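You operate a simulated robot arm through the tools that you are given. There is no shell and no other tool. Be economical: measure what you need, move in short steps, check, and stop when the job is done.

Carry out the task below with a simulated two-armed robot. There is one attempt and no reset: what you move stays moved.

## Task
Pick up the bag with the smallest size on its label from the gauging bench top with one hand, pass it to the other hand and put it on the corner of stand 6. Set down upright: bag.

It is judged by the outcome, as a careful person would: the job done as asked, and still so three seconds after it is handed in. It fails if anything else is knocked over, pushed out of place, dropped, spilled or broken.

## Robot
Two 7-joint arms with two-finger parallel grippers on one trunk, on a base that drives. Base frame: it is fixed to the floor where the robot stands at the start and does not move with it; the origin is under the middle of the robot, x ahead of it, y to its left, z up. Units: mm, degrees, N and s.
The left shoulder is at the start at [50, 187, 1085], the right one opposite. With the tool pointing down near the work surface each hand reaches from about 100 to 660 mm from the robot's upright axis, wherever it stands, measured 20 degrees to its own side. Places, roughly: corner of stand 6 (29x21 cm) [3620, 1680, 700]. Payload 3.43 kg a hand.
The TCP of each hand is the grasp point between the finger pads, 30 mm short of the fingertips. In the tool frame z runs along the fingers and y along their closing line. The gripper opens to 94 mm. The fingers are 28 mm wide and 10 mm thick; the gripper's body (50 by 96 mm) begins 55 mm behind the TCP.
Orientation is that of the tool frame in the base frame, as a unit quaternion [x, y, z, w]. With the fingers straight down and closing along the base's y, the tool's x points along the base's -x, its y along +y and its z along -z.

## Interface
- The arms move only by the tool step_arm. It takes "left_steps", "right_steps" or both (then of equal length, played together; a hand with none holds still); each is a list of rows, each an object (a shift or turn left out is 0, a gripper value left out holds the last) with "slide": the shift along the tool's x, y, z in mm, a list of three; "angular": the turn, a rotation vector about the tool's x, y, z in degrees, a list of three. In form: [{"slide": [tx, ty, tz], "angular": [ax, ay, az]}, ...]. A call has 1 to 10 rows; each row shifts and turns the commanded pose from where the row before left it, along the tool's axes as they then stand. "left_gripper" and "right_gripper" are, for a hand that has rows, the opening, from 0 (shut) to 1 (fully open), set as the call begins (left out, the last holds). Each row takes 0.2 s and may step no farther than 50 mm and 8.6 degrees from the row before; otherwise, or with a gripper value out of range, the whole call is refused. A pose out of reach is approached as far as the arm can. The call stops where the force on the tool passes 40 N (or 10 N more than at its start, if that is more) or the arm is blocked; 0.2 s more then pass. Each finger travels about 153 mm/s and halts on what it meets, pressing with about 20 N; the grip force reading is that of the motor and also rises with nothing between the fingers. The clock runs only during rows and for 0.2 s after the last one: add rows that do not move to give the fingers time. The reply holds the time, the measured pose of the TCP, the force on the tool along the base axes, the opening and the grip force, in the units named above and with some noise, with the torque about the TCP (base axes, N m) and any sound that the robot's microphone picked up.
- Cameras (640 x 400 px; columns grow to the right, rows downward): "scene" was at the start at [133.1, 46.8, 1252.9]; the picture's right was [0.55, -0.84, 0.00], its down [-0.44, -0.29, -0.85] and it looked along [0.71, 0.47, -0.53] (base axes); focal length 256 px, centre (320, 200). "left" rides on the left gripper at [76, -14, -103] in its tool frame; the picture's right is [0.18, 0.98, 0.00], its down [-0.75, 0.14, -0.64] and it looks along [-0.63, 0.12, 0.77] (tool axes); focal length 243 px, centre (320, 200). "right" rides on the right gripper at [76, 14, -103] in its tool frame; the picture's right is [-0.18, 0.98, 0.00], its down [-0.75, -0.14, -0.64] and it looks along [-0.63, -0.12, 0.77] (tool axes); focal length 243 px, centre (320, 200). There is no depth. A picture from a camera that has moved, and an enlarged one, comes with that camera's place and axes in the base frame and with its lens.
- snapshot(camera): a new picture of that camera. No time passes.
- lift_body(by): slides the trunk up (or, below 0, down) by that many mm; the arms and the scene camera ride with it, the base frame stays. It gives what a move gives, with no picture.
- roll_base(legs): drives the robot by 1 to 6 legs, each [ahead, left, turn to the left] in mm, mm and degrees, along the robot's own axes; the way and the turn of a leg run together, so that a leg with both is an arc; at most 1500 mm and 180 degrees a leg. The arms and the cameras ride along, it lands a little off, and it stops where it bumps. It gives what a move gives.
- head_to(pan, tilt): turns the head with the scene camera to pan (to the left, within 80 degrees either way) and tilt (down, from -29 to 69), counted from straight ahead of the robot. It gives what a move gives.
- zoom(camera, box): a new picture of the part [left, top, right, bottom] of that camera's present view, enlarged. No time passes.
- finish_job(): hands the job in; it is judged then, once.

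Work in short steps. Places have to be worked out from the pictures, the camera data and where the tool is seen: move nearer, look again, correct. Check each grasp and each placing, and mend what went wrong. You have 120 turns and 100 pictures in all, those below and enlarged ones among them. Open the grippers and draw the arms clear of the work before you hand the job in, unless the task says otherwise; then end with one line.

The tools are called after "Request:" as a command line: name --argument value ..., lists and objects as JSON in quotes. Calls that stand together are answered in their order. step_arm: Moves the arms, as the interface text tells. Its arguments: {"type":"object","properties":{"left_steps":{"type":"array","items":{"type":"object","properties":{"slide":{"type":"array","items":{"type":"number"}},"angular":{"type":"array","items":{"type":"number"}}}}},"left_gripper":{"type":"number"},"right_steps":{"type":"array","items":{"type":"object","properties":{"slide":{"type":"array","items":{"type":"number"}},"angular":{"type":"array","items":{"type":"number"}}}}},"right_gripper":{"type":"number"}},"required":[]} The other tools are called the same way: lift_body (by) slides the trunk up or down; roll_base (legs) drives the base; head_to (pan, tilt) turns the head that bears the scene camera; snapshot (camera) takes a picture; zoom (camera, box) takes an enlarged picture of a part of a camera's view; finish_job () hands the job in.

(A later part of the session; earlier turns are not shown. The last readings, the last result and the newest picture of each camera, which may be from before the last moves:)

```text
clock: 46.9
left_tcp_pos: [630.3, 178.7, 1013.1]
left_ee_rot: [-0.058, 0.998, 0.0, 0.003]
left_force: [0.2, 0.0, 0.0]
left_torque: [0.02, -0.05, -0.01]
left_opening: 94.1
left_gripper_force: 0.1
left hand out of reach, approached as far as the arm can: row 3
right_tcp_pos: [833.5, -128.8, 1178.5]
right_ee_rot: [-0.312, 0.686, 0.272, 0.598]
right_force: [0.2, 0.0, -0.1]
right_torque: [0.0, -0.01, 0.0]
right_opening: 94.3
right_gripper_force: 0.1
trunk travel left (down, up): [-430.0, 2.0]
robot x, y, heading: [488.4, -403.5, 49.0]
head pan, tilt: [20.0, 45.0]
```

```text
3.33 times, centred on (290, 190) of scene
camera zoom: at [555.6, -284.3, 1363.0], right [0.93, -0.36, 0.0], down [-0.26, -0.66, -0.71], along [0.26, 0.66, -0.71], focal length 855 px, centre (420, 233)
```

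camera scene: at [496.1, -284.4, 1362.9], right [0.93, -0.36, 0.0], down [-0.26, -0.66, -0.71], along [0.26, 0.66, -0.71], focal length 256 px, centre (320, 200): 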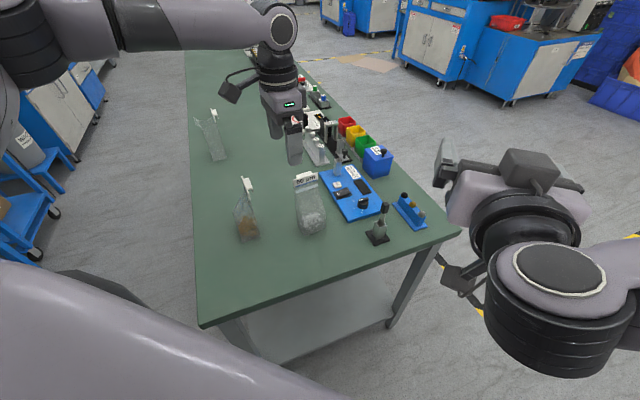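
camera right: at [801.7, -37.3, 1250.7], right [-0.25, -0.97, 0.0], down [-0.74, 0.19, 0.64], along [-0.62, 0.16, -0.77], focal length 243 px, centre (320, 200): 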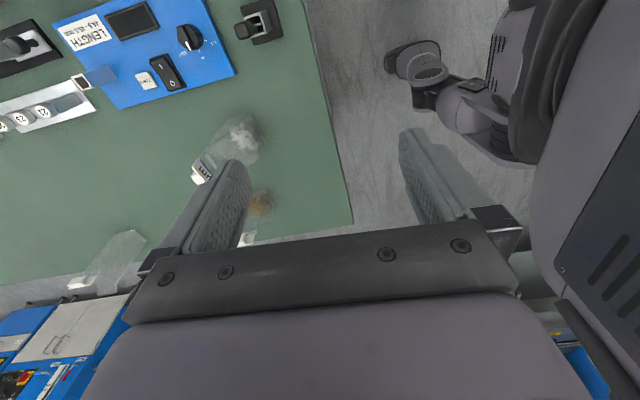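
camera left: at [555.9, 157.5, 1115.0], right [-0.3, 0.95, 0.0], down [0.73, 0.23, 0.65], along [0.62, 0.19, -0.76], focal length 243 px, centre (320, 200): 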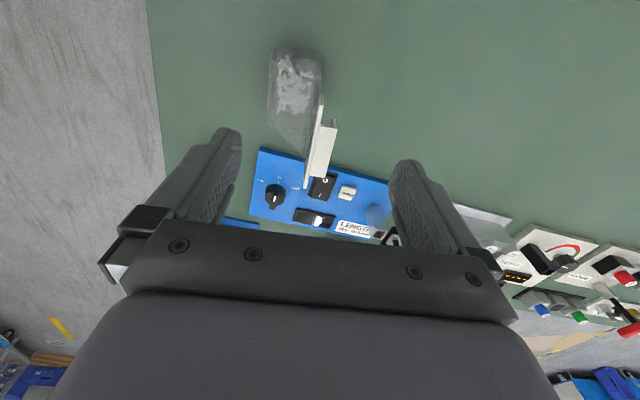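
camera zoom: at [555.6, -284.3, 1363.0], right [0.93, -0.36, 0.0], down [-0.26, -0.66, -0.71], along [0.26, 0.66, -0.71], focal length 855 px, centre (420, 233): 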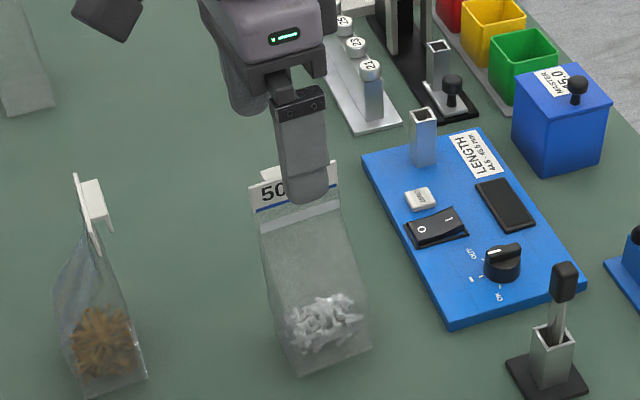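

Slightly beyond reach; I tilt the hand 14° in the header plane (tips outward, wrist nearer to the robot), which keeps the grip faces parallel, and come down a little.

Request:
step_arm --left_steps '[{"angular": [0, -7, 0]}, {"angular": [0, -7, 0]}, {"slide": [-5.3, 2, 1.3]}, {"slide": [5.6, 0, 22.3]}]'

Request:
snapshot --camera "left"

```text
clock: 47.9
left_tcp_pos: [636.4, 182.9, 989.0]
left_ee_rot: [-0.057, 0.991, 0.007, 0.122]
left_force: [0.2, -0.1, 0.4]
left_torque: [-0.02, -0.02, -0.02]
left_opening: 93.9
left_gripper_force: 0.0
right_tcp_pos: [833.0, -127.2, 1178.0]
right_ee_rot: [-0.312, 0.687, 0.272, 0.597]
right_force: [-0.6, -0.7, 0.6]
right_torque: [0.01, 0.03, -0.01]
right_opening: 94.2
right_gripper_force: 0.0
trunk travel left (down, up): [-430.0, 2.0]
robot x, y, heading: [488.2, -401.8, 48.9]
head pan, tilt: [20.0, 45.0]
```

```text
64 pictures are left
camera left: at [539.8, 158.6, 1069.6], right [-0.29, 0.96, -0.05], down [0.55, 0.21, 0.81], along [0.78, 0.21, -0.59], focal length 243 px, centre (320, 200)
```

left: 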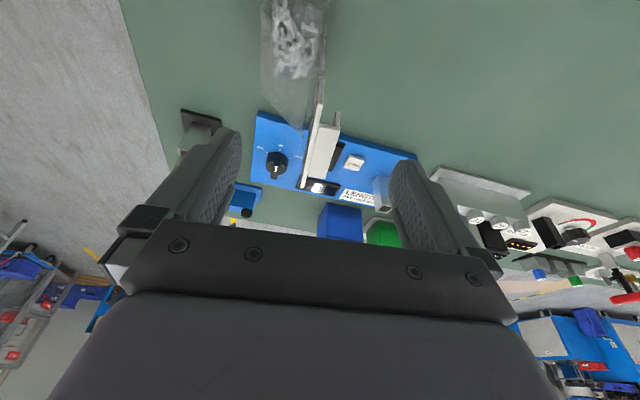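

Aligned within ~2 mm. I go down 21 mm so that the tips straddle the header, then close partway.

Request:
step_arm --left_steps '[{"slide": [5.3, -1.5, 21]}]'

Request:
step_arm --left_steps '[{}, {}]' --left_gripper 0.28

Request:
snapshot --camera "left"

Request:
zoom --camera "scene" --box '[230, 130, 350, 250]'

```text
clock: 48.3
left_tcp_pos: [636.4, 180.3, 967.2]
left_ee_rot: [-0.058, 0.991, 0.006, 0.122]
left_force: [0.4, 0.5, -1.0]
left_torque: [-0.03, 0.02, 0.0]
left_opening: 94.1
left_gripper_force: 0.0
right_tcp_pos: [833.5, -129.3, 1177.7]
right_ee_rot: [-0.313, 0.687, 0.272, 0.597]
right_force: [0.4, 0.0, 0.7]
right_torque: [-0.01, -0.02, -0.02]
right_opening: 94.3
right_gripper_force: 0.0
trunk travel left (down, up): [-430.0, 2.0]
robot x, y, heading: [488.8, -400.6, 48.6]
head pan, tilt: [20.0, 45.0]
```

```text
clock: 48.9
left_tcp_pos: [635.8, 181.2, 965.5]
left_ee_rot: [-0.057, 0.991, 0.007, 0.123]
left_force: [1.3, 0.2, -0.1]
left_torque: [-0.02, 0.03, -0.01]
left_opening: 26.4
left_gripper_force: 0.0
right_tcp_pos: [833.1, -128.9, 1178.2]
right_ee_rot: [-0.312, 0.687, 0.271, 0.597]
right_force: [-0.1, 1.0, 0.0]
right_torque: [0.02, 0.01, 0.03]
right_opening: 94.0
right_gripper_force: 0.2
trunk travel left (down, up): [-430.0, 2.0]
robot x, y, heading: [488.8, -400.2, 48.9]
head pan, tilt: [20.0, 45.0]
```

```text
63 pictures are left
camera left: at [540.3, 156.2, 1047.5], right [-0.29, 0.96, -0.05], down [0.55, 0.21, 0.81], along [0.78, 0.21, -0.59], focal length 243 px, centre (320, 200)
```

left: 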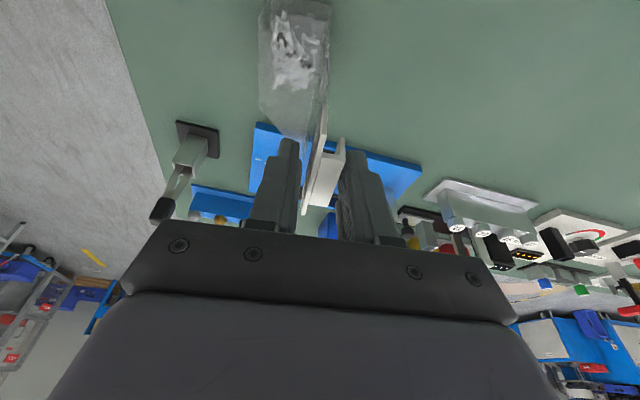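

```text
3.33 times, centred on (290, 190) of scene
camera zoom: at [555.6, -284.5, 1363.0], right [0.93, -0.36, 0.0], down [-0.26, -0.66, -0.71], along [0.26, 0.66, -0.71], focal length 855 px, centre (420, 233)
```

zoom: 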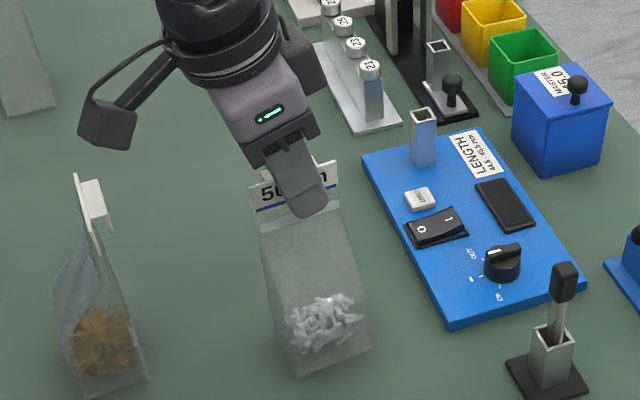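

Fingers straddle the header nicely. Close the grip.

Request:
step_arm --left_steps '[{}, {}, {}]' --left_gripper 0

Request:
zoom --camera "scene" --box '[230, 130, 350, 250]'

```text
clock: 49.7
left_tcp_pos: [636.4, 180.7, 967.6]
left_ee_rot: [-0.057, 0.991, 0.007, 0.123]
left_force: [-0.9, -0.7, 1.5]
left_torque: [-0.11, -0.1, -0.01]
left_opening: 19.3
left_gripper_force: 20.2
right_tcp_pos: [832.6, -128.6, 1178.3]
right_ee_rot: [-0.312, 0.687, 0.271, 0.598]
right_force: [0.2, -0.2, 0.8]
right_torque: [0.0, 0.0, -0.01]
right_opening: 93.9
right_gripper_force: 0.1
trunk travel left (down, up): [-430.0, 2.0]
robot x, y, heading: [487.3, -406.0, 49.0]
head pan, tilt: [20.0, 45.0]
```

```text
3.33 times, centred on (290, 190) of scene
camera zoom: at [555.6, -284.6, 1363.0], right [0.93, -0.36, 0.0], down [-0.26, -0.66, -0.71], along [0.26, 0.66, -0.71], focal length 855 px, centre (420, 233)
```

zoom: 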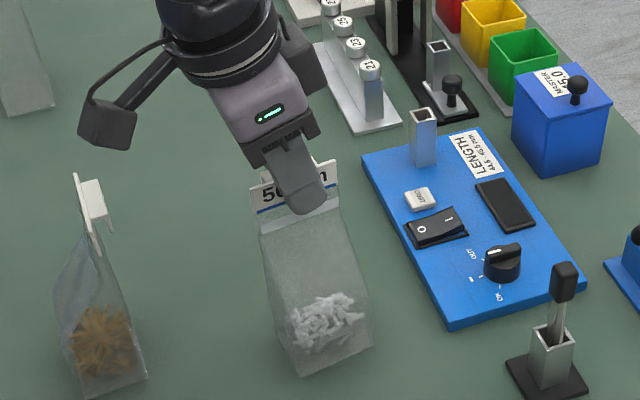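

Gripped (19 mm, 20 N). Lift 40 mm and check.

Request:
step_arm --left_steps '[{"slide": [-4.8, 0, -19.4]}, {"slide": [-4.8, 0, -19.4]}]'

Request:
snapshot --camera "scene"

```text
clock: 50.3
left_tcp_pos: [636.1, 181.2, 1007.9]
left_ee_rot: [-0.057, 0.991, 0.007, 0.122]
left_force: [0.1, -0.8, -2.4]
left_torque: [0.04, 0.01, -0.02]
left_opening: 19.0
left_gripper_force: 20.3
right_tcp_pos: [834.0, -128.2, 1177.9]
right_ee_rot: [-0.313, 0.686, 0.273, 0.597]
right_force: [0.1, -0.5, -0.6]
right_torque: [-0.02, 0.0, 0.0]
right_opening: 94.3
right_gripper_force: 0.1
trunk travel left (down, up): [-430.0, 2.0]
robot x, y, heading: [493.7, -402.0, 48.8]
head pan, tilt: [20.0, 45.0]
```

```text
60 pictures are left
camera scene: at [555.7, -284.4, 1362.9], right [0.93, -0.36, 0.0], down [-0.26, -0.66, -0.71], along [0.26, 0.66, -0.71], focal length 256 px, centre (320, 200)
```

scene: 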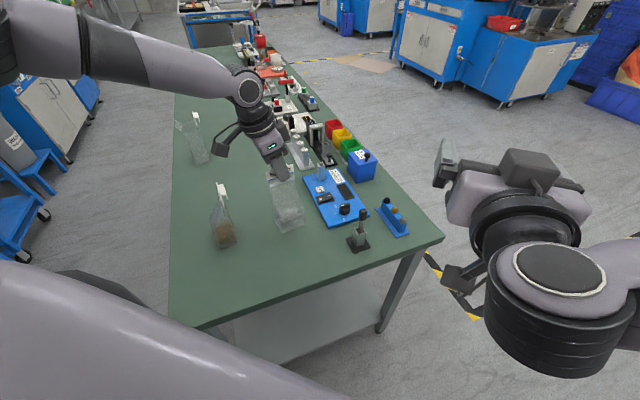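

The bag is lifted cleanly (~2.4 N). I raise a bit more, then drive straight back in −y (300 mm) to clear the bench for the handover.

Request:
step_arm --left_steps '[{"slide": [-7, 0, -28]}]'

Request:
roll_base --legs '[[-300, -263, 0]]'

Request:
snapshot --camera "scene"

```text
clock: 50.7
left_tcp_pos: [636.4, 181.0, 1037.8]
left_ee_rot: [-0.056, 0.991, 0.007, 0.121]
left_force: [-0.6, -0.5, -1.8]
left_torque: [0.06, 0.02, -0.01]
left_opening: 19.0
left_gripper_force: 19.8
right_tcp_pos: [833.4, -129.9, 1178.8]
right_ee_rot: [-0.312, 0.687, 0.272, 0.597]
right_force: [0.4, 0.0, 0.1]
right_torque: [-0.02, 0.0, -0.02]
right_opening: 93.6
right_gripper_force: 0.1
trunk travel left (down, up): [-430.0, 2.0]
robot x, y, heading: [490.1, -399.5, 48.8]
head pan, tilt: [20.0, 45.0]
```

```text
clock: 53.6
left_tcp_pos: [638.7, -212.4, 1038.6]
left_ee_rot: [-0.06, 0.991, 0.007, 0.123]
left_force: [-0.1, -0.5, -1.9]
left_torque: [0.04, 0.02, -0.01]
left_opening: 19.0
left_gripper_force: 19.9
right_tcp_pos: [837.6, -520.2, 1178.8]
right_ee_rot: [-0.315, 0.686, 0.274, 0.597]
right_force: [0.1, 0.0, 0.3]
right_torque: [0.0, -0.01, 0.02]
right_opening: 93.9
right_gripper_force: 0.2
trunk travel left (down, up): [-430.0, 2.0]
robot x, y, heading: [492.5, -796.2, 49.2]
head pan, tilt: [20.0, 45.0]
```

```text
59 pictures are left
camera scene: at [561.0, -678.1, 1363.0], right [0.94, -0.35, 0.0], down [-0.25, -0.66, -0.71], along [0.25, 0.66, -0.71], focal length 256 px, centre (320, 200)
```

scene: 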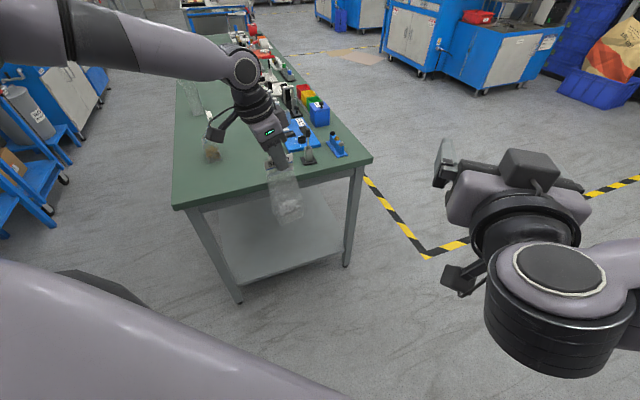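

Clear of the bench. Now I bring the bag a bit inward with the left hand while yawing the right hand by 47.5° so its fingers point square at the bag's face.

Request:
step_arm --left_steps '[{"slide": [-13.2, -19.2, 3.3]}, {"slide": [-13.2, -19.2, 3.3]}, {"slide": [-13.2, -19.2, 3.3]}, {"slide": [-13.2, -19.2, 3.3]}, {"slide": [-13.2, -19.2, 3.3]}, {"slide": [-13.2, -19.2, 3.3]}]' --right_steps '[{"angular": [7.84, 0, -1.1]}, {"angular": [7.84, 0, -1.1]}, {"angular": [7.84, 0, -1.1]}, {"angular": [7.84, 0, -1.1]}, {"angular": [7.84, 0, -1.1]}, {"angular": [7.84, 0, -1.1]}]'

Request:
head_to --pan 5 --tilt 40

Request:
snapshot --camera "scene"

Request:
snapshot --camera "right"

```text
clock: 55.0
left_tcp_pos: [705.4, -315.5, 1044.4]
left_ee_rot: [-0.061, 0.991, 0.008, 0.122]
left_force: [0.6, 0.0, -2.3]
left_torque: [0.01, 0.04, -0.01]
left_opening: 18.6
left_gripper_force: 19.9
left hand out of reach, approached as far as the arm can: row 5, 6
right_tcp_pos: [844.4, -521.5, 1180.5]
right_ee_rot: [-0.076, 0.725, -0.059, 0.682]
right_force: [0.3, 0.6, -0.2]
right_torque: [-0.03, 0.04, 0.0]
right_opening: 94.1
right_gripper_force: 0.0
trunk travel left (down, up): [-430.0, 2.0]
robot x, y, heading: [496.0, -794.9, 49.1]
head pan, tilt: [20.0, 45.0]
```

```text
clock: 55.8
left_tcp_pos: [705.5, -316.0, 1045.6]
left_ee_rot: [-0.062, 0.99, 0.008, 0.123]
left_force: [0.5, 0.3, -2.5]
left_torque: [0.02, 0.02, 0.01]
left_opening: 18.9
left_gripper_force: 19.6
right_tcp_pos: [844.3, -521.6, 1180.7]
right_ee_rot: [-0.078, 0.725, -0.061, 0.682]
right_force: [-0.1, 1.5, -0.5]
right_torque: [-0.01, -0.03, 0.0]
right_opening: 93.7
right_gripper_force: 0.0
trunk travel left (down, up): [-430.0, 2.0]
robot x, y, heading: [495.3, -793.0, 49.2]
head pan, tilt: [5.0, 40.0]
```

```text
58 pictures are left
camera scene: at [581.8, -684.8, 1370.2], right [0.81, -0.58, 0.0], down [-0.38, -0.52, -0.77], along [0.45, 0.62, -0.64], focal length 256 px, centre (320, 200)
```

scene: 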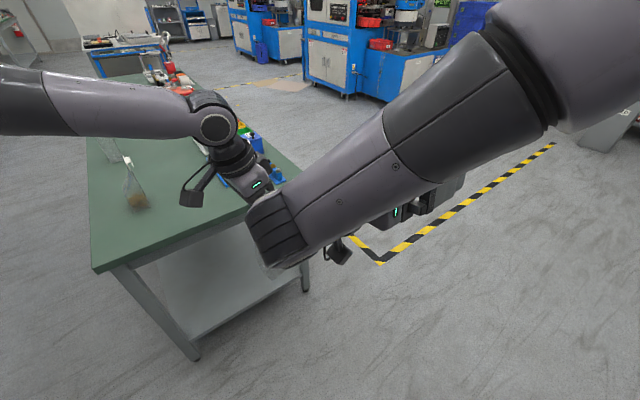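

```text
57 pictures are left
camera right: at [738.5, -524.9, 1108.5], right [-0.02, 1.0, -0.01], down [-0.59, -0.01, 0.81], along [0.81, 0.03, 0.59], focal length 243 px, centre (320, 200)
```

right: 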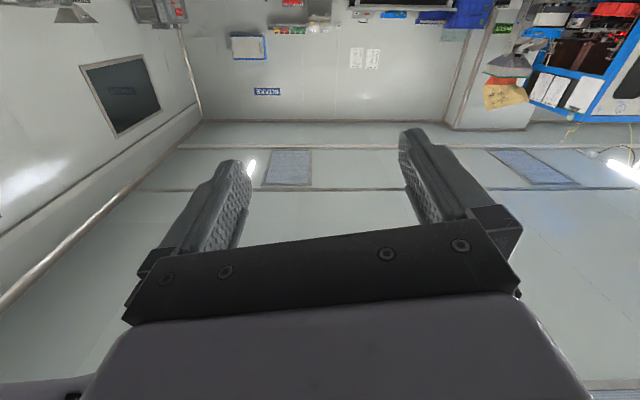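

The right hand's yaw went the wrong way (its tool x points down, so the camera is underneath – good for clearance). I reverse the turn, then turn the right way.

Request:
step_arm --right_steps '[{"angular": [-7.84, 0, 1.1]}, {"angular": [-7.84, 0, 1.1]}, {"angular": [-7.84, 0, 1.1]}, {"angular": [-7.84, 0, 1.1]}, {"angular": [-7.84, 0, 1.1]}, {"angular": [-7.84, 0, 1.1]}]'

Request:
step_arm --right_steps '[{"angular": [-7.84, 0, -1.1]}, {"angular": [-7.84, 0, -1.1]}, {"angular": [-7.84, 0, -1.1]}, {"angular": [-7.84, 0, -1.1]}, {"angular": [-7.84, 0, -1.1]}, {"angular": [-7.84, 0, -1.1]}]'

Request:
snapshot --camera "scene"

```text
clock: 57.2
left_tcp_pos: [705.3, -315.9, 1045.8]
left_ee_rot: [-0.06, 0.991, 0.007, 0.123]
left_force: [0.5, -0.8, -1.9]
left_torque: [0.06, 0.03, -0.01]
left_opening: 18.9
left_gripper_force: 19.7
right_tcp_pos: [837.1, -520.3, 1178.5]
right_ee_rot: [-0.315, 0.686, 0.275, 0.596]
right_force: [0.2, -0.2, -0.2]
right_torque: [0.0, -0.03, -0.01]
right_opening: 94.0
right_gripper_force: 0.0
trunk travel left (down, up): [-430.0, 2.0]
robot x, y, heading: [491.0, -795.7, 49.2]
head pan, tilt: [5.0, 40.0]
```

```text
clock: 58.6
left_tcp_pos: [704.4, -316.0, 1045.5]
left_ee_rot: [-0.06, 0.991, 0.008, 0.123]
left_force: [0.2, 0.1, -2.1]
left_torque: [0.05, -0.05, 0.01]
left_opening: 18.9
left_gripper_force: 19.7
right_tcp_pos: [808.8, -517.2, 1187.0]
right_ee_rot: [-0.441, 0.626, 0.375, 0.522]
right_force: [0.1, 0.4, 0.5]
right_torque: [-0.02, 0.01, -0.02]
right_opening: 94.1
right_gripper_force: 0.0
right hand out of reach, approached as far as the arm can: row 3, 4, 5, 6
trunk travel left (down, up): [-430.0, 2.0]
robot x, y, heading: [494.2, -794.6, 49.0]
head pan, tilt: [5.0, 40.0]
```

```text
56 pictures are left
camera scene: at [581.9, -685.0, 1370.3], right [0.81, -0.58, 0.0], down [-0.38, -0.52, -0.77], along [0.45, 0.62, -0.64], focal length 256 px, centre (320, 200)
```

scene: 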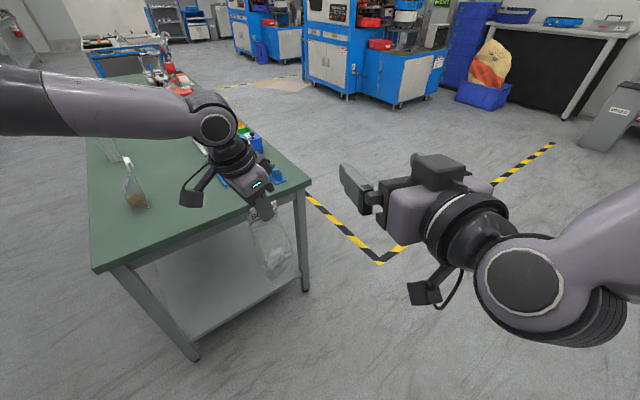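

The bag hangs upright in the left hand. The right wrist was limited in that pose close to the shoulder; I move the right hand down and forward, beside the bag, where it should have more freedom. The bag can then be lowered between its open fingers.

Request:
step_arm --right_steps '[{"slide": [35.3, 5, 18.1]}, {"slide": [35.3, 5, 18.1]}, {"slide": [35.3, 5, 18.1]}, {"slide": [35.3, 5, 18.1]}, {"slide": [35.3, 5, 18.1]}, {"slide": [35.3, 5, 18.1]}]'

Request:
step_arm --right_steps '[{"angular": [-7.84, 0, -1.4]}, {"angular": [-7.84, 0, -1.4]}, {"angular": [-7.84, 0, -1.4]}]'

Request:
snapshot --camera "scene"

```text
clock: 60.2
left_tcp_pos: [705.2, -314.4, 1044.2]
left_ee_rot: [-0.061, 0.991, 0.008, 0.122]
left_force: [-0.6, 0.2, -2.8]
left_torque: [0.05, 0.02, 0.01]
left_opening: 19.1
left_gripper_force: 20.2
right_tcp_pos: [769.7, -429.4, 1012.5]
right_ee_rot: [-0.411, 0.644, 0.364, 0.533]
right_force: [0.6, 0.5, 0.2]
right_torque: [0.02, 0.02, -0.01]
right_opening: 93.8
right_gripper_force: 0.1
right hand out of reach, approached as far as the arm can: row 1, 2, 3, 4, 5, 6
trunk travel left (down, up): [-430.0, 2.0]
robot x, y, heading: [497.2, -800.3, 49.4]
head pan, tilt: [5.0, 40.0]
stopped in row 6 (right hand): the arm was blocked; the commanded pose is now the measured one
```

```text
clock: 61.2
left_tcp_pos: [704.9, -316.7, 1044.1]
left_ee_rot: [-0.061, 0.99, 0.007, 0.123]
left_force: [0.0, -0.3, -3.7]
left_torque: [0.02, -0.01, -0.05]
left_opening: 18.7
left_gripper_force: 20.0
right_tcp_pos: [783.3, -428.9, 1040.1]
right_ee_rot: [-0.413, 0.652, 0.376, 0.514]
right_force: [0.7, -0.4, 0.6]
right_torque: [0.02, 0.01, -0.02]
right_opening: 93.9
right_gripper_force: 0.0
right hand out of reach, approached as far as the arm can: row 1, 2, 3
trunk travel left (down, up): [-430.0, 2.0]
robot x, y, heading: [492.4, -799.1, 49.0]
head pan, tilt: [5.0, 40.0]
stopped in row 3 (right hand): the arm was blocked; the commanded pose is now the measured one
```

```text
55 pictures are left
camera scene: at [582.0, -684.8, 1370.2], right [0.81, -0.58, 0.0], down [-0.38, -0.52, -0.77], along [0.45, 0.62, -0.64], focal length 256 px, centre (320, 200)
```

scene: 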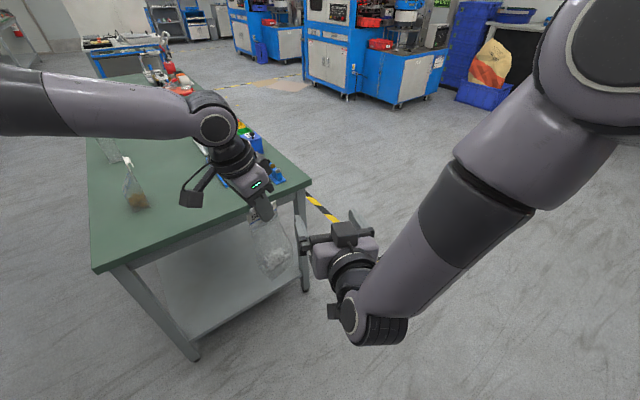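

The arm reported blocked; I zoom to check whether the right finger touches the bag.

Request:
zoom --camera "scene" --box '[200, 170, 420, 360]'

Request:
snapshot --camera "right"

```text
2.11 times, centred on (310, 265) of scene
camera zoom: at [582.0, -684.8, 1370.2], right [0.81, -0.58, 0.0], down [-0.38, -0.52, -0.77], along [0.45, 0.62, -0.64], focal length 540 px, centre (341, 63)
```

zoom: 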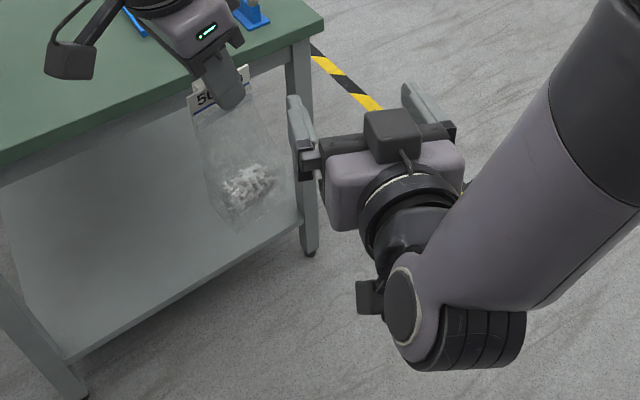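

```text
53 pictures are left
camera right: at [725.2, -529.4, 985.0], right [-0.88, 0.4, 0.25], down [0.0, -0.53, 0.85], along [0.47, 0.75, 0.47], focal length 243 px, centre (320, 200)
```

right: 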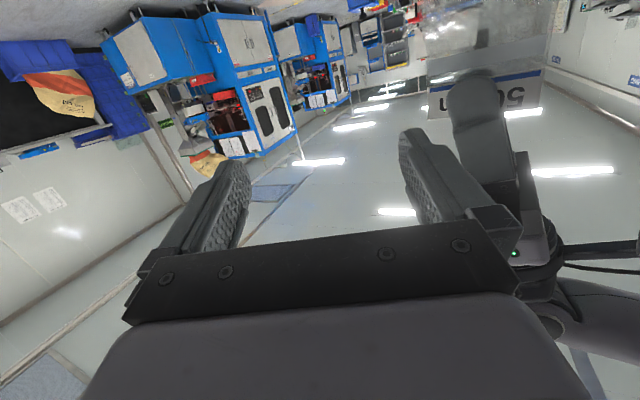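

No contact; the yaw limit just occurs with level fingers. A steeper pitch (≈45° down) should permit the yaw and still clears the left hand. I pitch the right hand down 35° first.

Request:
step_arm --right_steps '[{"slide": [0, -10, -10], "angular": [0, 7, 0]}, {"slide": [0, -10, -10], "angular": [0, 7, 0]}, {"slide": [0, -10, -10], "angular": [0, 7, 0]}, {"slide": [0, -10, 0], "angular": [0, 7, 0]}, {"angular": [0, 7, 0]}]'

```text
clock: 62.4
left_tcp_pos: [704.0, -315.1, 1045.0]
left_ee_rot: [-0.061, 0.99, 0.007, 0.124]
left_force: [0.0, 0.1, -1.7]
left_torque: [0.05, 0.02, 0.01]
left_opening: 18.8
left_gripper_force: 20.3
right_tcp_pos: [807.0, -471.2, 1047.5]
right_ee_rot: [-0.509, 0.774, 0.234, 0.293]
right_force: [0.2, 0.4, -0.2]
right_torque: [0.02, 0.02, 0.0]
right_opening: 94.0
right_gripper_force: 0.0
trunk travel left (down, up): [-430.0, 2.0]
robot x, y, heading: [491.7, -797.2, 49.0]
head pan, tilt: [5.0, 40.0]
```

Pitch is 45° now. I yaw 24.6° to face the bag squarely and correct a small roll.

Request:
step_arm --right_steps '[{"angular": [-5.67, 0.52, -5.87]}, {"angular": [-5.67, 0.52, -5.87]}, {"angular": [-5.67, 0.52, -5.87]}, {"angular": [0, 0, -5.3]}]'

Request:
snapshot --camera "right"

Request:
snapshot --camera "scene"

```text
clock: 63.4
left_tcp_pos: [703.6, -315.2, 1045.8]
left_ee_rot: [-0.062, 0.99, 0.008, 0.123]
left_force: [-1.3, -0.8, -2.4]
left_torque: [0.03, 0.01, 0.04]
left_opening: 18.8
left_gripper_force: 20.1
right_tcp_pos: [808.3, -471.2, 1046.2]
right_ee_rot: [0.692, -0.616, -0.28, -0.251]
right_force: [-0.8, 0.3, 1.2]
right_torque: [0.03, 0.06, 0.05]
right_opening: 94.0
right_gripper_force: 0.1
trunk travel left (down, up): [-430.0, 2.0]
robot x, y, heading: [495.9, -795.2, 48.8]
head pan, tilt: [5.0, 40.0]
```

```text
52 pictures are left
camera right: at [809.7, -597.7, 1066.2], right [-0.99, 0.02, 0.13], down [0.13, 0.11, 0.99], along [0.0, 0.99, -0.11], focal length 243 px, centre (320, 200)
```

right: 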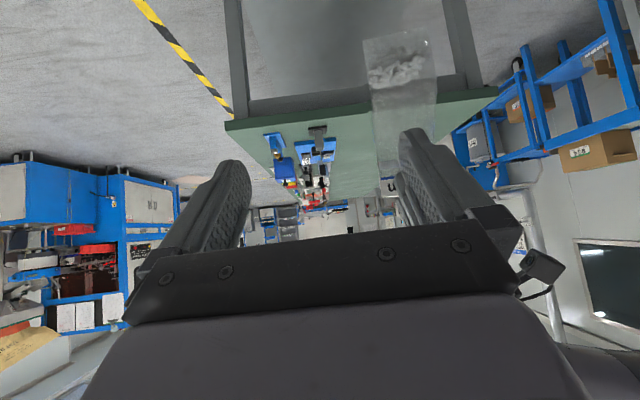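

```text
51 pictures are left
camera scene: at [581.7, -684.8, 1370.2], right [0.81, -0.58, 0.0], down [-0.38, -0.52, -0.77], along [0.45, 0.62, -0.64], focal length 256 px, centre (320, 200)
```

scene: 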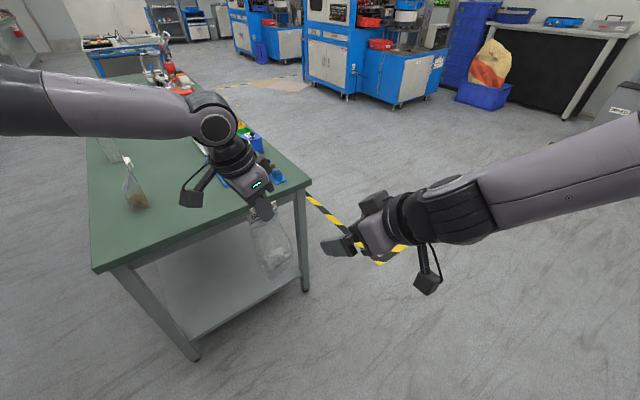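

The right hand is now square to the bag with 46° pitch. I zoom the right camera on the bag to locate it.

Request:
zoom --camera "right" --box '[340, 10, 460, 200]'

Request:
zoom --camera "scene" --box '[220, 170, 320, 290]'

```text
2.11 times, centred on (400, 105) of right
camera zoom: at [809.7, -597.7, 1066.2], right [-0.99, 0.02, 0.13], down [0.13, 0.11, 0.99], along [0.0, 0.99, -0.11], focal length 511 px, centre (152, 400)
```

zoom: 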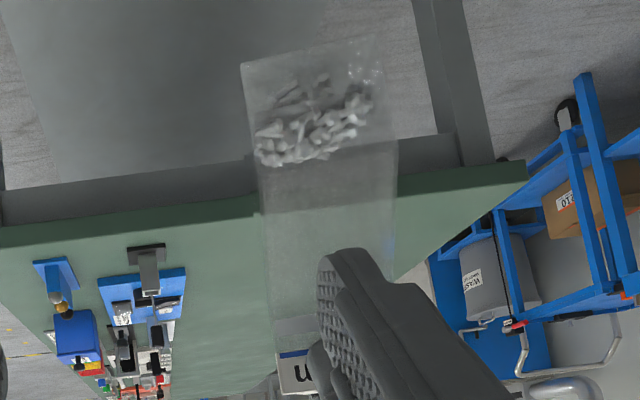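

```text
3.33 times, centred on (270, 230) of scene
camera zoom: at [581.7, -684.8, 1370.2], right [0.81, -0.58, 0.0], down [-0.38, -0.52, -0.77], along [0.45, 0.62, -0.64], focal length 855 px, centre (487, 100)
```

zoom: 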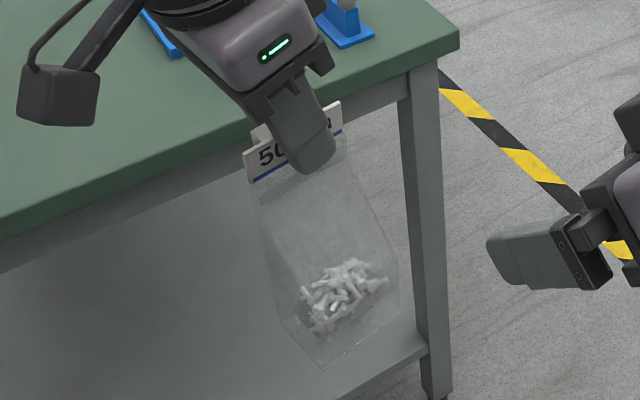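

The body centre is at about (710,−341,950). I move to a point 150 mm back along the right hand's approach line.

Request:
step_arm --right_steps '[{"slide": [-16.5, 41.3, 8.4]}, {"slide": [-16.5, 41.3, 8.4]}]'

Request:
snapshot --camera "right"

Request:
snapshot --camera "scene"

```text
clock: 64.0
left_tcp_pos: [704.4, -315.3, 1045.0]
left_ee_rot: [-0.061, 0.99, 0.007, 0.124]
left_force: [0.1, 0.2, -2.1]
left_torque: [0.06, -0.04, 0.02]
left_opening: 19.0
left_gripper_force: 19.5
right_tcp_pos: [718.8, -444.5, 1057.8]
right_ee_rot: [0.691, -0.617, -0.279, -0.252]
right_force: [0.0, 0.4, -0.5]
right_torque: [-0.01, -0.06, -0.04]
right_opening: 94.3
right_gripper_force: 0.0
trunk travel left (down, up): [-430.0, 2.0]
robot x, y, heading: [496.6, -801.2, 49.3]
head pan, tilt: [5.0, 40.0]
```

```text
48 pictures are left
camera right: at [720.8, -571.5, 1076.8], right [-0.99, 0.02, 0.12], down [0.13, 0.11, 0.99], along [0.01, 0.99, -0.11], focal length 243 px, centre (320, 200)
```

right: 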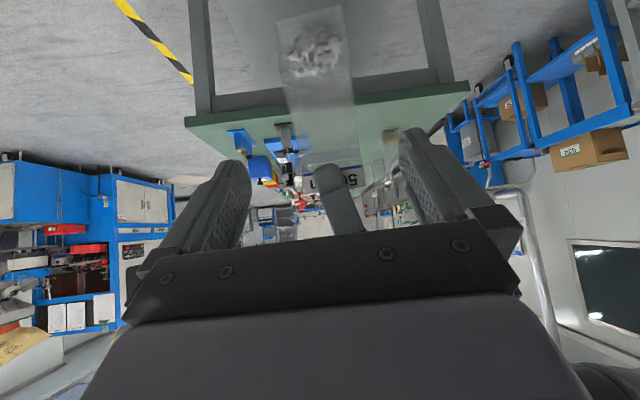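

```text
47 pictures are left
camera scene: at [581.3, -684.5, 1370.2], right [0.81, -0.58, 0.0], down [-0.38, -0.52, -0.77], along [0.45, 0.62, -0.64], focal length 256 px, centre (320, 200)
```

scene: 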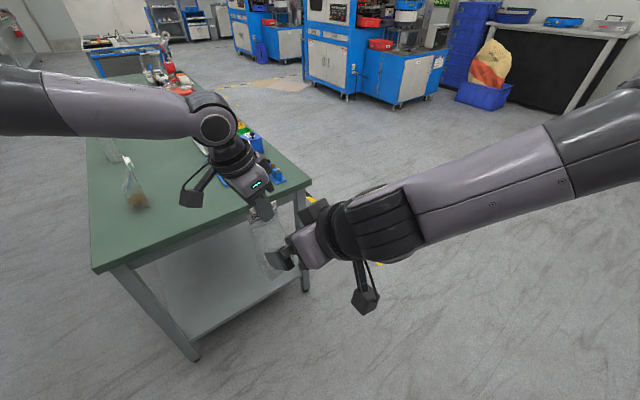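

Well lined up (body centre x≈709). Advance 110 mm along the approach, then check.

Request:
step_arm --right_steps '[{"slide": [0, -0.5, 37]}, {"slide": [0, -0.5, 37]}, {"slide": [0, -0.5, 36]}]'

Request:
snapshot --camera "right"

Request:
zoom --camera "scene" --box '[180, 150, 340, 300]'

```text
clock: 64.8
left_tcp_pos: [704.7, -315.2, 1045.1]
left_ee_rot: [-0.061, 0.991, 0.007, 0.122]
left_force: [-0.2, 0.3, -2.6]
left_torque: [0.04, -0.01, -0.04]
left_opening: 19.1
left_gripper_force: 19.9
right_tcp_pos: [714.3, -368.4, 977.2]
right_ee_rot: [0.691, -0.617, -0.28, -0.252]
right_force: [-0.2, 0.1, -0.6]
right_torque: [-0.03, -0.02, 0.02]
right_opening: 94.1
right_gripper_force: 0.1
trunk travel left (down, up): [-430.0, 2.0]
robot x, y, heading: [491.6, -796.4, 49.2]
head pan, tilt: [5.0, 40.0]
```

```text
46 pictures are left
camera right: at [715.2, -493.9, 997.9], right [-0.99, 0.02, 0.13], down [0.13, 0.11, 0.99], along [0.01, 0.99, -0.11], focal length 243 px, centre (320, 200)
```

right: 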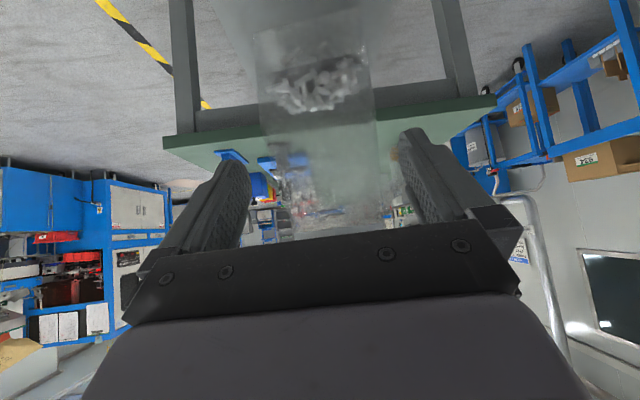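

```text
2.67 times, centred on (260, 225) of scene
camera zoom: at [581.8, -684.2, 1370.2], right [0.81, -0.58, 0.0], down [-0.38, -0.52, -0.77], along [0.45, 0.62, -0.64], focal length 684 px, centre (480, 133)
```

zoom: 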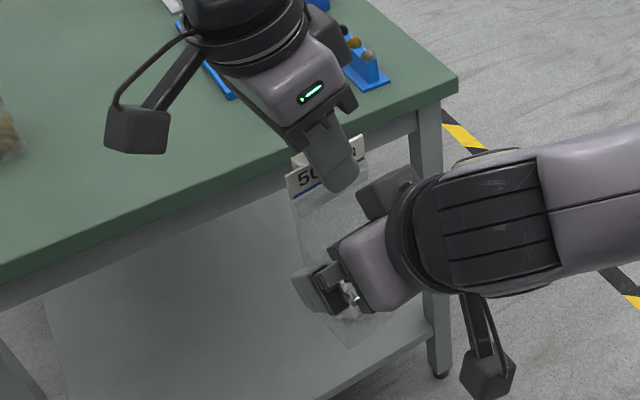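

The housing bump on the right hand would come close to the left fingers if I advanced further, so I go mainly down: target TCP (709,−360,937), where the pads still overlap the lower body.

Request:
step_arm --right_steps '[{"slide": [10.9, 2, 17.3]}, {"slide": [10.9, 2, 17.3]}]'

Request:
snapshot --camera "right"

Request:
zoom --camera "scene" --box '[180, 150, 340, 300]'

Request:
snapshot --camera "left"

```text
clock: 65.4
left_tcp_pos: [705.1, -315.7, 1045.2]
left_ee_rot: [-0.061, 0.991, 0.007, 0.122]
left_force: [0.5, -0.6, -1.3]
left_torque: [0.0, 0.01, 0.0]
left_opening: 19.0
left_gripper_force: 20.6
right_tcp_pos: [708.9, -360.8, 939.0]
right_ee_rot: [0.691, -0.616, -0.281, -0.252]
right_force: [0.4, -0.1, 0.6]
right_torque: [0.04, 0.0, -0.01]
right_opening: 94.2
right_gripper_force: 0.0
trunk travel left (down, up): [-430.0, 2.0]
robot x, y, heading: [492.4, -793.0, 49.2]
head pan, tilt: [5.0, 40.0]
```

```text
44 pictures are left
camera right: at [711.8, -487.5, 959.0], right [-0.99, 0.02, 0.13], down [0.13, 0.11, 0.99], along [0.01, 0.99, -0.11], focal length 243 px, centre (320, 200)
```

right: 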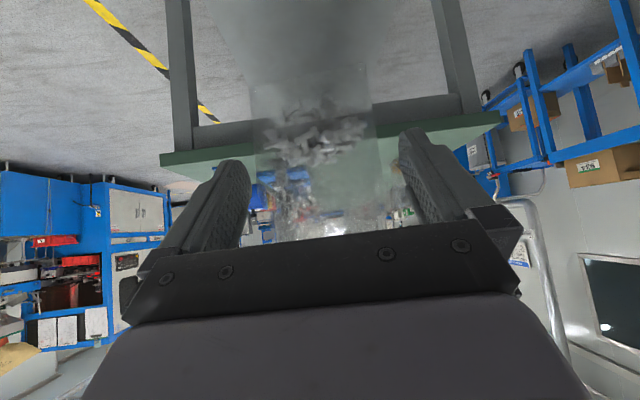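

```text
2.67 times, centred on (260, 225) of scene
camera zoom: at [581.9, -684.8, 1370.3], right [0.81, -0.58, 0.0], down [-0.38, -0.52, -0.77], along [0.45, 0.62, -0.64], focal length 684 px, centre (480, 133)
```

zoom: 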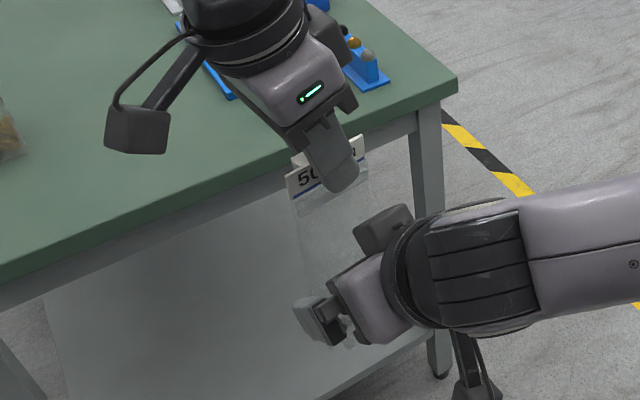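

```text
42 pictures are left
camera left: at [608.9, -340.6, 1125.7], right [-0.3, 0.95, -0.05], down [0.55, 0.21, 0.81], along [0.78, 0.21, -0.59], focal length 243 px, centre (320, 200)
```

left: 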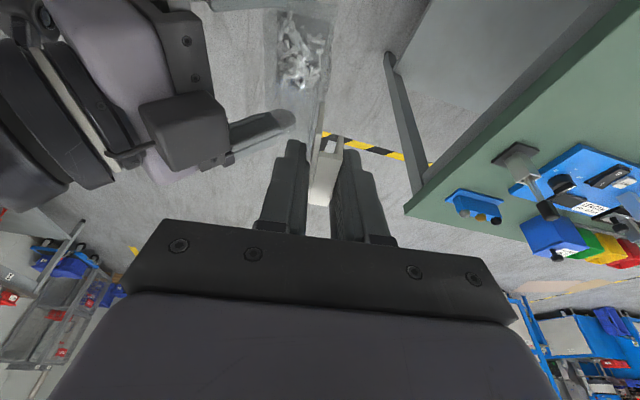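

The finger overlaps about half the bag's depth; I advance 12 mm more horizontally and shift 3 mm in +x, then close.

Request:
step_arm --right_steps '[{"slide": [-8.6, -3, 8.3]}]'

Request:
step_arm --right_steps '[{}, {}, {}]' --right_gripper 0

Request:
snapshot --camera "right"

Request:
snapshot --camera "left"

```text
clock: 65.8
left_tcp_pos: [705.4, -315.3, 1046.1]
left_ee_rot: [-0.061, 0.99, 0.008, 0.123]
left_force: [0.3, -0.1, -2.1]
left_torque: [0.01, 0.02, 0.0]
left_opening: 19.1
left_gripper_force: 20.0
right_tcp_pos: [711.3, -347.3, 939.1]
right_ee_rot: [0.691, -0.617, -0.28, -0.252]
right_force: [0.3, -0.1, 0.5]
right_torque: [0.01, 0.0, -0.04]
right_opening: 93.9
right_gripper_force: 0.0
trunk travel left (down, up): [-430.0, 2.0]
robot x, y, heading: [496.0, -795.4, 49.5]
head pan, tilt: [5.0, 40.0]
```

```text
clock: 66.6
left_tcp_pos: [704.6, -315.8, 1045.0]
left_ee_rot: [-0.061, 0.99, 0.007, 0.123]
left_force: [4.1, 0.7, -1.9]
left_torque: [0.09, -0.37, -0.01]
left_opening: 19.0
left_gripper_force: 20.4
right_tcp_pos: [710.7, -347.6, 939.3]
right_ee_rot: [0.692, -0.616, -0.281, -0.251]
right_force: [-3.8, -1.7, 0.7]
right_torque: [0.03, -0.12, 0.18]
right_opening: 71.0
right_gripper_force: 20.2
trunk travel left (down, up): [-430.0, 2.0]
robot x, y, heading: [494.0, -791.3, 49.0]
head pan, tilt: [5.0, 40.0]
```

```text
41 pictures are left
camera right: at [712.3, -475.1, 959.1], right [-0.99, 0.02, 0.13], down [0.13, 0.11, 0.99], along [0.0, 0.99, -0.11], focal length 243 px, centre (320, 200)
```

right: 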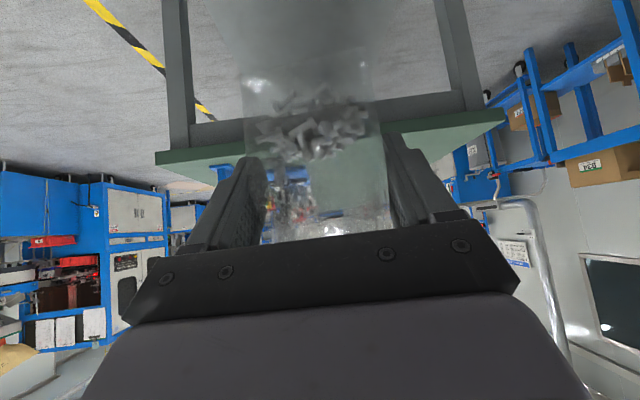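

```text
40 pictures are left
camera left: at [609.1, -340.6, 1125.9], right [-0.3, 0.95, -0.05], down [0.55, 0.21, 0.81], along [0.78, 0.21, -0.59], focal length 243 px, centre (320, 200)
```

left: 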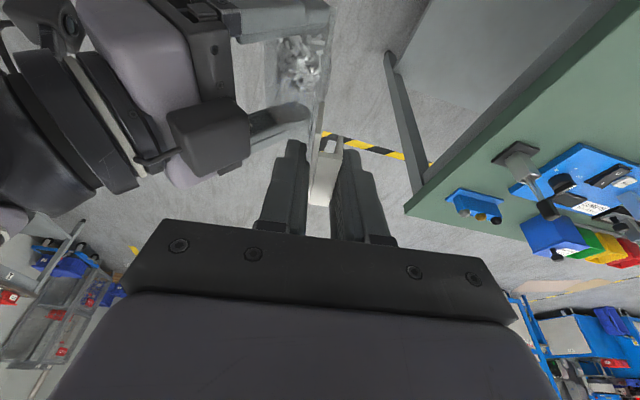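

The right hand holds at 71 mm, 20 N. I open the left only partially (to ~32 mm, staying clear of the right hand) and withdraw it upward.

Request:
step_arm --left_steps '[{}, {}]' --left_gripper 0.36

Request:
snapshot --camera "left"

```text
clock: 67.2
left_tcp_pos: [705.0, -316.0, 1045.2]
left_ee_rot: [-0.061, 0.99, 0.007, 0.123]
left_force: [-0.6, 0.2, 0.4]
left_torque: [0.01, 0.0, 0.01]
left_opening: 33.9
left_gripper_force: 0.0
right_tcp_pos: [712.3, -347.0, 940.0]
right_ee_rot: [0.691, -0.617, -0.28, -0.251]
right_force: [-0.1, 0.5, 0.8]
right_torque: [-0.03, 0.02, 0.0]
right_opening: 71.0
right_gripper_force: 20.0
trunk travel left (down, up): [-430.0, 2.0]
robot x, y, heading: [491.3, -797.6, 49.2]
head pan, tilt: [5.0, 40.0]
```

```text
39 pictures are left
camera left: at [608.8, -340.7, 1125.7], right [-0.3, 0.95, -0.05], down [0.55, 0.21, 0.81], along [0.78, 0.21, -0.59], focal length 243 px, centre (320, 200)
```

left: 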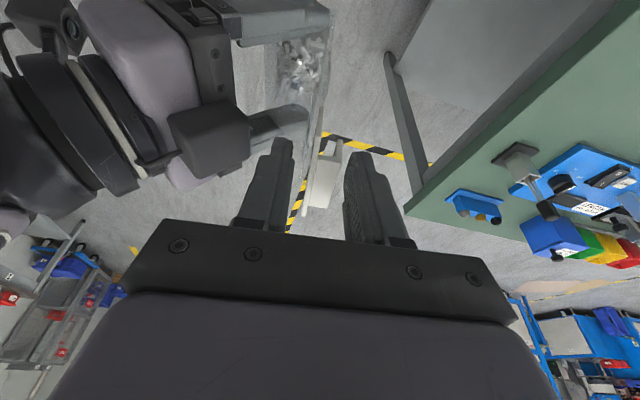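

Released on the left; withdraw the left hand upward along its axis.

Request:
step_arm --left_steps '[{"slide": [0, 0, -20]}, {"slide": [0, 0, -30]}, {"slide": [20, 20, -30]}, {"slide": [40, 20, -20]}]'

Request:
snapshot --camera "scene"

```text
clock: 68.2
left_tcp_pos: [617.7, -287.5, 1124.5]
left_ee_rot: [-0.06, 0.991, 0.007, 0.123]
left_force: [0.4, -0.7, -0.1]
left_torque: [-0.03, 0.0, 0.01]
left_opening: 34.2
left_gripper_force: 0.1
right_tcp_pos: [711.0, -348.2, 940.5]
right_ee_rot: [0.692, -0.616, -0.28, -0.251]
right_force: [-0.1, -0.5, -0.2]
right_torque: [-0.02, -0.01, -0.01]
right_opening: 70.9
right_gripper_force: 19.3
trunk travel left (down, up): [-430.0, 2.0]
robot x, y, heading: [494.2, -798.0, 49.2]
head pan, tilt: [5.0, 40.0]
```

```text
38 pictures are left
camera scene: at [580.7, -684.8, 1370.3], right [0.81, -0.58, 0.0], down [-0.37, -0.52, -0.77], along [0.45, 0.62, -0.64], focal length 256 px, centre (320, 200)
```

scene: 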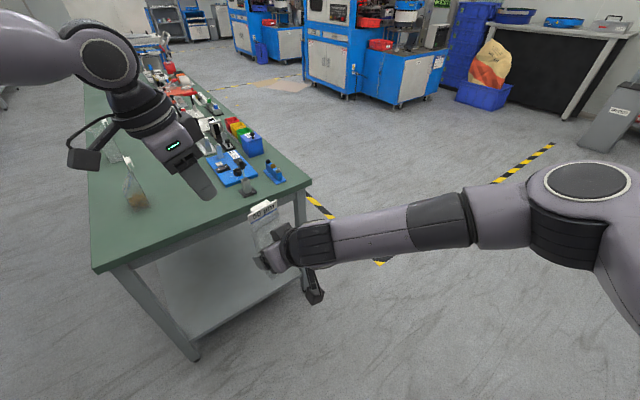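

Handover done. Now I look toward stand 6 (bearing about −11° from my heading).

Request:
head_to --pan -12 --tilt 12

Request:
snapshot --camera "scene"

```text
clock: 69.1
left_tcp_pos: [618.2, -287.0, 1125.9]
left_ee_rot: [-0.062, 0.99, 0.008, 0.123]
left_force: [0.2, -0.2, 0.7]
left_torque: [0.03, -0.03, -0.02]
left_opening: 33.8
left_gripper_force: 0.1
right_tcp_pos: [711.1, -348.4, 939.3]
right_ee_rot: [0.691, -0.617, -0.28, -0.252]
right_force: [-0.7, -1.8, 0.2]
right_torque: [-0.01, -0.01, 0.01]
right_opening: 70.8
right_gripper_force: 20.0
trunk travel left (down, up): [-430.0, 2.0]
robot x, y, heading: [497.2, -795.3, 49.2]
head pan, tilt: [-12.0, 12.0]
```

```text
37 pictures are left
camera scene: at [606.4, -697.4, 1414.6], right [0.61, -0.8, 0.0], down [-0.17, -0.13, -0.98], along [0.78, 0.59, -0.21], focal length 256 px, centre (320, 200)
```

scene: 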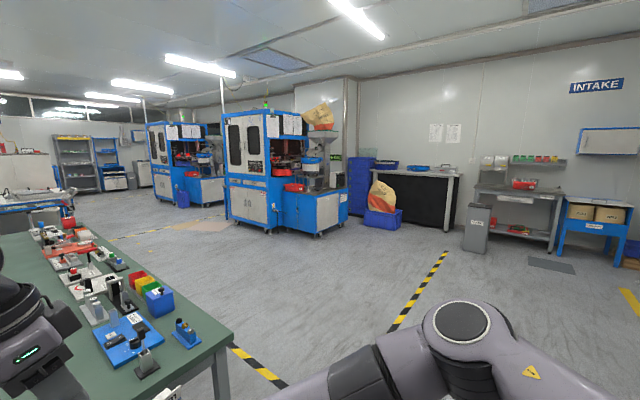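

The place lies at pixel ≈(316,192), at the second blue machine's front cabinet. Zoom.

Request:
zoom --camera "scene" --box '[270, 140, 370, 240]'

```text
4.00 times, centred on (320, 190) of scene
camera zoom: at [606.4, -697.4, 1414.6], right [0.61, -0.8, 0.0], down [-0.17, -0.13, -0.98], along [0.78, 0.59, -0.21], focal length 1026 px, centre (320, 240)
```

zoom: 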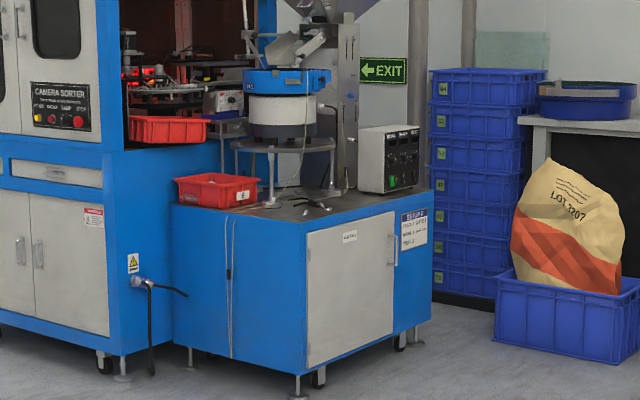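

The target is the free front corner of the blue cabinet (corner ≈(3420,1510), edges along +x and +y). I'll stand in front of it facing +y. First, tuck the left arm in, then drive clear of the bench and over, in legs.

Request:
step_arm --left_steps '[{"slide": [30, -25, 0]}, {"slide": [30, -35, 0]}, {"slide": [10, -45, 0]}, {"slide": [10, -45, 0]}]'

Request:
roll_base --legs '[[373, -742, 0], [998, -213, 0], [998, -213, 0]]'

Request:
snapshot --camera "scene"

```text
clock: 70.1
left_tcp_pos: [558.3, -444.1, 1107.8]
left_ee_rot: [-0.061, 0.99, 0.008, 0.124]
left_force: [0.1, 0.2, -0.2]
left_torque: [0.02, -0.02, 0.03]
left_opening: 33.9
left_gripper_force: 0.0
right_tcp_pos: [711.3, -349.9, 938.8]
right_ee_rot: [0.691, -0.617, -0.279, -0.252]
right_force: [0.5, 0.2, 0.7]
right_torque: [-0.05, 0.01, 0.0]
right_opening: 70.6
right_gripper_force: 20.2
trunk travel left (down, up): [-430.0, 2.0]
robot x, y, heading: [497.3, -797.9, 49.3]
head pan, tilt: [-12.0, 12.0]
```

```text
clock: 86.8
left_tcp_pos: [2976.6, 588.4, 1107.9]
left_ee_rot: [-0.067, 0.99, 0.007, 0.123]
left_force: [0.4, -0.2, 0.4]
left_torque: [-0.01, 0.04, -0.01]
left_opening: 33.7
left_gripper_force: 0.1
right_tcp_pos: [3127.9, 686.5, 939.4]
right_ee_rot: [0.694, -0.613, -0.281, -0.25]
right_force: [0.3, -0.4, -0.9]
right_torque: [-0.03, -0.02, -0.01]
right_opening: 70.2
right_gripper_force: 20.4
trunk travel left (down, up): [-430.0, 2.0]
robot x, y, heading: [2917.6, 234.4, 49.8]
head pan, tilt: [-12.0, 12.0]
```

```text
35 pictures are left
camera scene: at [3027.1, 334.7, 1414.6], right [0.61, -0.79, 0.0], down [-0.16, -0.13, -0.98], along [0.77, 0.6, -0.21], focal length 256 px, centre (320, 200)
```

scene: 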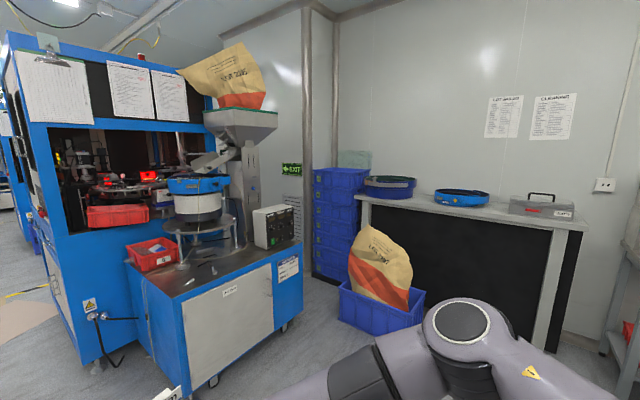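

Arrived nearby. I zoom to the stand top to see the free corner.

Request:
zoom --camera "scene" --box '[100, 200, 320, 340]'

```text
2.86 times, centred on (210, 270) of scene
camera zoom: at [3027.1, 334.7, 1414.6], right [0.61, -0.79, 0.0], down [-0.16, -0.13, -0.98], along [0.77, 0.6, -0.21], focal length 733 px, centre (634, 0)
```

zoom: 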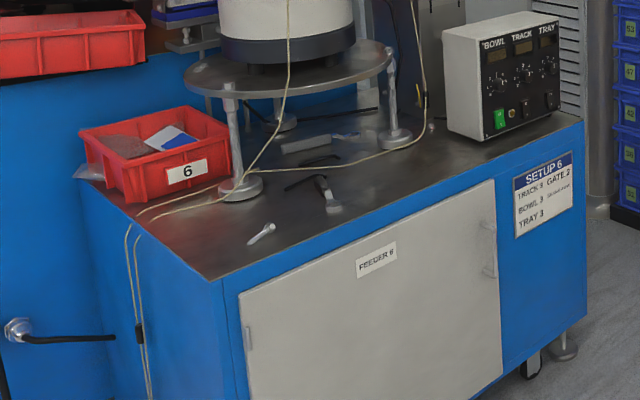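

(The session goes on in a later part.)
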